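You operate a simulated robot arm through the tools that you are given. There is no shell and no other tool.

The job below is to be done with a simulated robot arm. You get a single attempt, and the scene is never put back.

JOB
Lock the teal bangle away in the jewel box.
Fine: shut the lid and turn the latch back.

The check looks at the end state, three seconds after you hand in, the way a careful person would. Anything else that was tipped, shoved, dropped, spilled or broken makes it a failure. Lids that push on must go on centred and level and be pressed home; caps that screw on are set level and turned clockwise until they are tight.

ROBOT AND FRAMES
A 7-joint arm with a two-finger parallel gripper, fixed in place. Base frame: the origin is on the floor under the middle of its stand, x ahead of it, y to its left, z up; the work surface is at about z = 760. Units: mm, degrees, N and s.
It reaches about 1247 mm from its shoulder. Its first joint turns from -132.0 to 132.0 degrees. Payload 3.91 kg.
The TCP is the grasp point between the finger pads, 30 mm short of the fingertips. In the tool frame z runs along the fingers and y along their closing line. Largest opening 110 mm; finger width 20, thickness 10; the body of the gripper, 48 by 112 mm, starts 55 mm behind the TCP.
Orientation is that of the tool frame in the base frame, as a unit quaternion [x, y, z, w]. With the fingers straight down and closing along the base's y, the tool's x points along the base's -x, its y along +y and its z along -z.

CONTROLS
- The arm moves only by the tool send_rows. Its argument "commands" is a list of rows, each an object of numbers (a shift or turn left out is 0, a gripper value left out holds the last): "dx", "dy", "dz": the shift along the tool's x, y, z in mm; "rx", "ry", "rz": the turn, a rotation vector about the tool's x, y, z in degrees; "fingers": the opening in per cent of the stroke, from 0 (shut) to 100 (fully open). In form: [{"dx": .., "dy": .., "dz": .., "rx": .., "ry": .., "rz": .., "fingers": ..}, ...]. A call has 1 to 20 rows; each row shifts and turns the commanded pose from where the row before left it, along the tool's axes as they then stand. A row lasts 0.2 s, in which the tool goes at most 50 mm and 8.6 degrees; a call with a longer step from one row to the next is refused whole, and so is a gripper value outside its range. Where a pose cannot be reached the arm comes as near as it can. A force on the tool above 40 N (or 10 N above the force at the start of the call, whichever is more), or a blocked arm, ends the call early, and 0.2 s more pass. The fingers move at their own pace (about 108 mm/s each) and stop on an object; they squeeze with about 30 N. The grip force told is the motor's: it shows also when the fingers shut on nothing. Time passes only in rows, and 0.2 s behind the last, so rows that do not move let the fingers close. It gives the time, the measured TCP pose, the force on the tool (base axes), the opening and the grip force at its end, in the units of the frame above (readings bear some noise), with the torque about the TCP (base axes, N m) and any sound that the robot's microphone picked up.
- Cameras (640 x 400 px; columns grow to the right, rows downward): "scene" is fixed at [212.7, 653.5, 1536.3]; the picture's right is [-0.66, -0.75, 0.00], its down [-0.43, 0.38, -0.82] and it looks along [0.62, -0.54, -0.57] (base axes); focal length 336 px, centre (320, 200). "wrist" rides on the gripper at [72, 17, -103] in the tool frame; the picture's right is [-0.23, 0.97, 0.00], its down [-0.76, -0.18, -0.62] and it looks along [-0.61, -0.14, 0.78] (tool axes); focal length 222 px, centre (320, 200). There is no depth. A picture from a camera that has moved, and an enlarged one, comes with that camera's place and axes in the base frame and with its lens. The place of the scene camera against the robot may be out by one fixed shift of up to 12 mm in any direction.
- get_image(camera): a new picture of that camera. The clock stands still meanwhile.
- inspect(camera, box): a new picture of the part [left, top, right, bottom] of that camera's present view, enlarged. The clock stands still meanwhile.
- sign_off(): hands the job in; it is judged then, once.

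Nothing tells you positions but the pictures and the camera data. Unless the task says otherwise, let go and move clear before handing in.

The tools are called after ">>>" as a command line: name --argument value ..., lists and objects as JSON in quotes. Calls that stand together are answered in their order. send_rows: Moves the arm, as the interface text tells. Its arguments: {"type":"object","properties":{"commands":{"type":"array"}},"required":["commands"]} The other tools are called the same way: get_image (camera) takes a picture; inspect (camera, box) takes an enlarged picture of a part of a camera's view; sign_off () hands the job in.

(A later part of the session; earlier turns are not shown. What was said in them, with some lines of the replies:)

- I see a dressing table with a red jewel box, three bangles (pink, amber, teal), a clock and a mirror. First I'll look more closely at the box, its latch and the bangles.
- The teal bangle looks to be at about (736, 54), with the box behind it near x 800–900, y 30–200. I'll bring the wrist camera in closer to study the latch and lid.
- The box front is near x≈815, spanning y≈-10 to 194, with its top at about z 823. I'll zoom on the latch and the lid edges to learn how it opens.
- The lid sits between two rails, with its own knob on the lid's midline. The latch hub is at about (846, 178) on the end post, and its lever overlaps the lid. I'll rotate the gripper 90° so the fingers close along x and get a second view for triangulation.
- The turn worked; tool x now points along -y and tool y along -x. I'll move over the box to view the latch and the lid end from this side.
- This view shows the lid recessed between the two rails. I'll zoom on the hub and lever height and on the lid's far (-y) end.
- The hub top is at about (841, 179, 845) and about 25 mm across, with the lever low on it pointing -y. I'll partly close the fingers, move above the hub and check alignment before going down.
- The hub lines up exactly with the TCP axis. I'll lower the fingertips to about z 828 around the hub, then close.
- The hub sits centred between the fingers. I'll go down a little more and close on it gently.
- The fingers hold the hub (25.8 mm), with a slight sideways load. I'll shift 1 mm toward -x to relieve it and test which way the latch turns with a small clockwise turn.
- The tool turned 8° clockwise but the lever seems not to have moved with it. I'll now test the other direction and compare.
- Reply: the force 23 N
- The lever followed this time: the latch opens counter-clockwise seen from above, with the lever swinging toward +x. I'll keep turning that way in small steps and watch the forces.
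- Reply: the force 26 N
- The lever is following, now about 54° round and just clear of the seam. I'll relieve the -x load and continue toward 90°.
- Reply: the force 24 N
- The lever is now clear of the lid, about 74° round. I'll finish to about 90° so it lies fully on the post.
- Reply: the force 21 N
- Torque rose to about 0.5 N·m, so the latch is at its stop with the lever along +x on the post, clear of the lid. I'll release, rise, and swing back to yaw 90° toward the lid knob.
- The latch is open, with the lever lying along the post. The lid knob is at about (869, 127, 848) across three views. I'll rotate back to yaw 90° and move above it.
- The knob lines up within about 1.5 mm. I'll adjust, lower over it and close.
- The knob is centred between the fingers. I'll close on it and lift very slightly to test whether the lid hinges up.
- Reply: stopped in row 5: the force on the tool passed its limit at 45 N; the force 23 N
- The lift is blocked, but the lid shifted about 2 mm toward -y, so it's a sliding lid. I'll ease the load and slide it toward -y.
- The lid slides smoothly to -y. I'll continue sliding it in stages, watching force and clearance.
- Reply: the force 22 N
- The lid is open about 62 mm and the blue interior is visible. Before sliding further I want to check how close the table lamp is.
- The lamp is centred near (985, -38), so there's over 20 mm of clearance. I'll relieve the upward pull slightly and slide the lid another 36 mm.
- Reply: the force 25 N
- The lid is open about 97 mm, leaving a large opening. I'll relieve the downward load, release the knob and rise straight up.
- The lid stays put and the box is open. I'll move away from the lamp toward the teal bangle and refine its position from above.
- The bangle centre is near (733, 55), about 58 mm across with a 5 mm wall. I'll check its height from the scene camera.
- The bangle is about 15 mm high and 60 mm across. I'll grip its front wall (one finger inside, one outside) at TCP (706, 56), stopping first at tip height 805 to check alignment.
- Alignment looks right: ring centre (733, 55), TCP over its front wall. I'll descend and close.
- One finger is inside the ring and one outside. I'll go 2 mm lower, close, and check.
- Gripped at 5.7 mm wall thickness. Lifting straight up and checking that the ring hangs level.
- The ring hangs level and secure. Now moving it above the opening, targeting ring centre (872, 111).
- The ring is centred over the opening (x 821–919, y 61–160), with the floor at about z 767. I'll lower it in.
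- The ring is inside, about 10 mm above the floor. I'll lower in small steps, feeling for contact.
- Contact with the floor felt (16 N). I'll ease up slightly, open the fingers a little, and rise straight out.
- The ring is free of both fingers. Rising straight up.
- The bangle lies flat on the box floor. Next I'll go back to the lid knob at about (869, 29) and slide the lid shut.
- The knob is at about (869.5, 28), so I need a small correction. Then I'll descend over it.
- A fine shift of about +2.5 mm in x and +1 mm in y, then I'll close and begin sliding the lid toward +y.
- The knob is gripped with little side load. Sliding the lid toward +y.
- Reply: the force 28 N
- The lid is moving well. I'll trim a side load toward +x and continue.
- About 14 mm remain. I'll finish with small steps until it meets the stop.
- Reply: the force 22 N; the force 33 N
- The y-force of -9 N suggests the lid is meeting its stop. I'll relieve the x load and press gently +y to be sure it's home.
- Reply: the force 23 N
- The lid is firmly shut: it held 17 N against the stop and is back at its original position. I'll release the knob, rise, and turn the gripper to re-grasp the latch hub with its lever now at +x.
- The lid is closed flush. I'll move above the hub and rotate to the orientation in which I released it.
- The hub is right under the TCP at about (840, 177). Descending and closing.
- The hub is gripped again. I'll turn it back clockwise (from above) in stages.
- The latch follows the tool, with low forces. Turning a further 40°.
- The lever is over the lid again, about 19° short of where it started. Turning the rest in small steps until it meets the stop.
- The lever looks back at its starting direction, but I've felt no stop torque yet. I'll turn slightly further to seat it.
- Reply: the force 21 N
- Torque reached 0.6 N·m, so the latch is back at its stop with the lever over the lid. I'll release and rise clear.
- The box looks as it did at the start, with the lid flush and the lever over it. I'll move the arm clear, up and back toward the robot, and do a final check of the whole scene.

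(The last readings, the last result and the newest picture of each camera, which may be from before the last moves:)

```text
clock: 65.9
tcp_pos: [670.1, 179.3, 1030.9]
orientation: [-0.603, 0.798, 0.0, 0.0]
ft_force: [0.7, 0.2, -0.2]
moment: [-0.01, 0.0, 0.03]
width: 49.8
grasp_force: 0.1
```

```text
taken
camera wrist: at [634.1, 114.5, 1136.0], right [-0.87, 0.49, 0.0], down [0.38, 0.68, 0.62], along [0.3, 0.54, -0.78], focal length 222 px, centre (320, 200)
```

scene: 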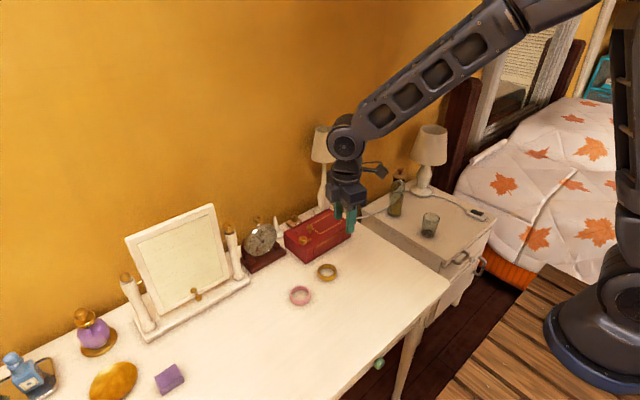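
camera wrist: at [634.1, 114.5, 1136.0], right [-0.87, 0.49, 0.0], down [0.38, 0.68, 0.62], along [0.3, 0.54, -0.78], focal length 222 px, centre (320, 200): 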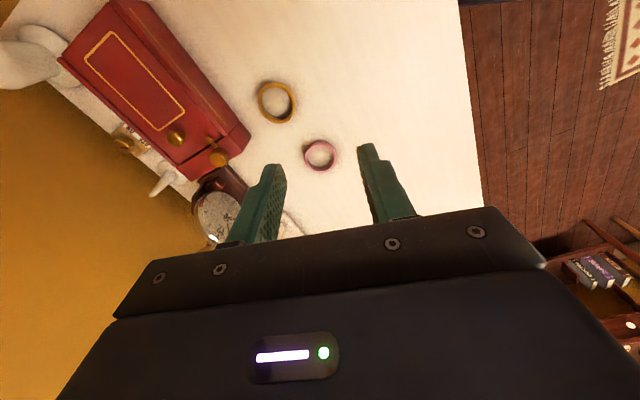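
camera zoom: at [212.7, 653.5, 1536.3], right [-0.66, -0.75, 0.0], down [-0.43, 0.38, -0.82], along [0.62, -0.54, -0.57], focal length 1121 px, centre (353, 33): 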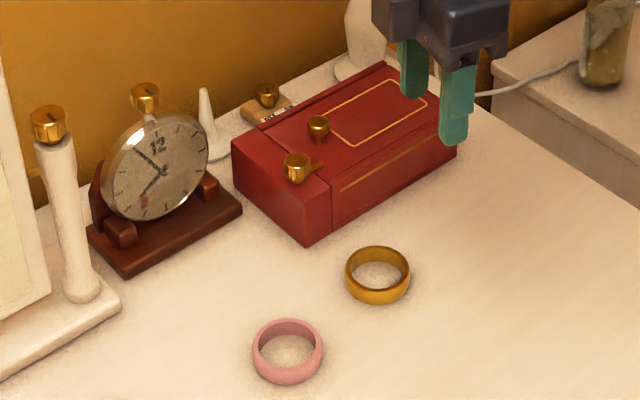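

Everything else sits where it was at the start. One last zoom with the same framing as at the beginning will confirm the latch and lid match.

>>> inspect --camera "scene" --box '[280, 210, 330, 265]'

>>> inspect --camera "wrist" --box '[60, 0, 260, 180]'

```text
7.27 times, centred on (305, 238) of scene
camera zoom: at [212.7, 653.5, 1536.3], right [-0.66, -0.75, 0.0], down [-0.43, 0.38, -0.82], along [0.62, -0.54, -0.57], focal length 2446 px, centre (429, -73)
```

zoom: 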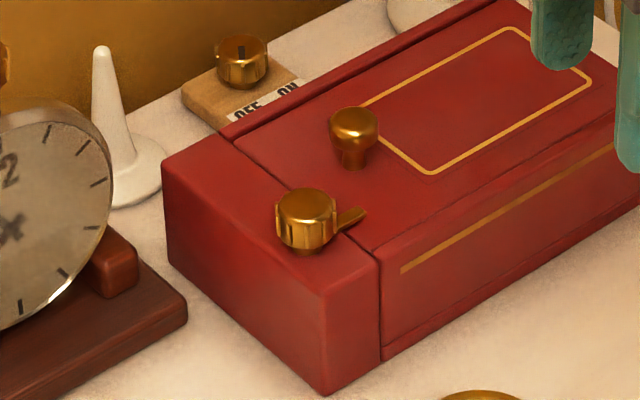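

```text
2.22 times, centred on (160, 90) of wrist
camera zoom: at [634.1, 114.5, 1136.0], right [-0.87, 0.49, 0.0], down [0.38, 0.68, 0.62], along [0.3, 0.54, -0.78], focal length 494 px, centre (676, 444)
```

zoom: 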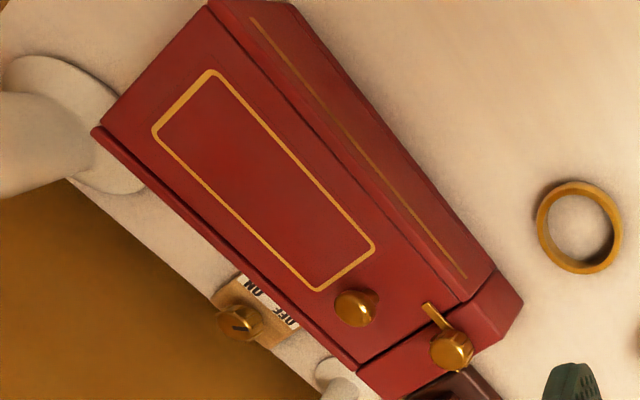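

The view matches the starting picture: lid shut flush, latch lever back over the lid, teal bangle inside and everything else undisturbed. The arm is clear, so I'm handing in.

>>> sign_off

```text
The job is handed in.
```

The teal bangle is locked in the jewel box, and I've handed the job in; no result has come back yet.

- **Bangle:** it was lying flat on the box floor when I slid the lid shut.
- **Lid:** it slides rather than lifts. I pushed it back until it pressed against its stop (17 N), and it sits flush where it started.
- **Latch:** I turned it back until it met its stop, and the lever lies over the lid as it did at the start.
- **Everything else:** in the final pictures, the amber and pink bangles, clock, mirror and lamp are where they were. The arm is up and clear of the table.

While finding out how the lid opened, I briefly pulled up on its knob with about 45 N. The lid and knob showed no change afterwards.
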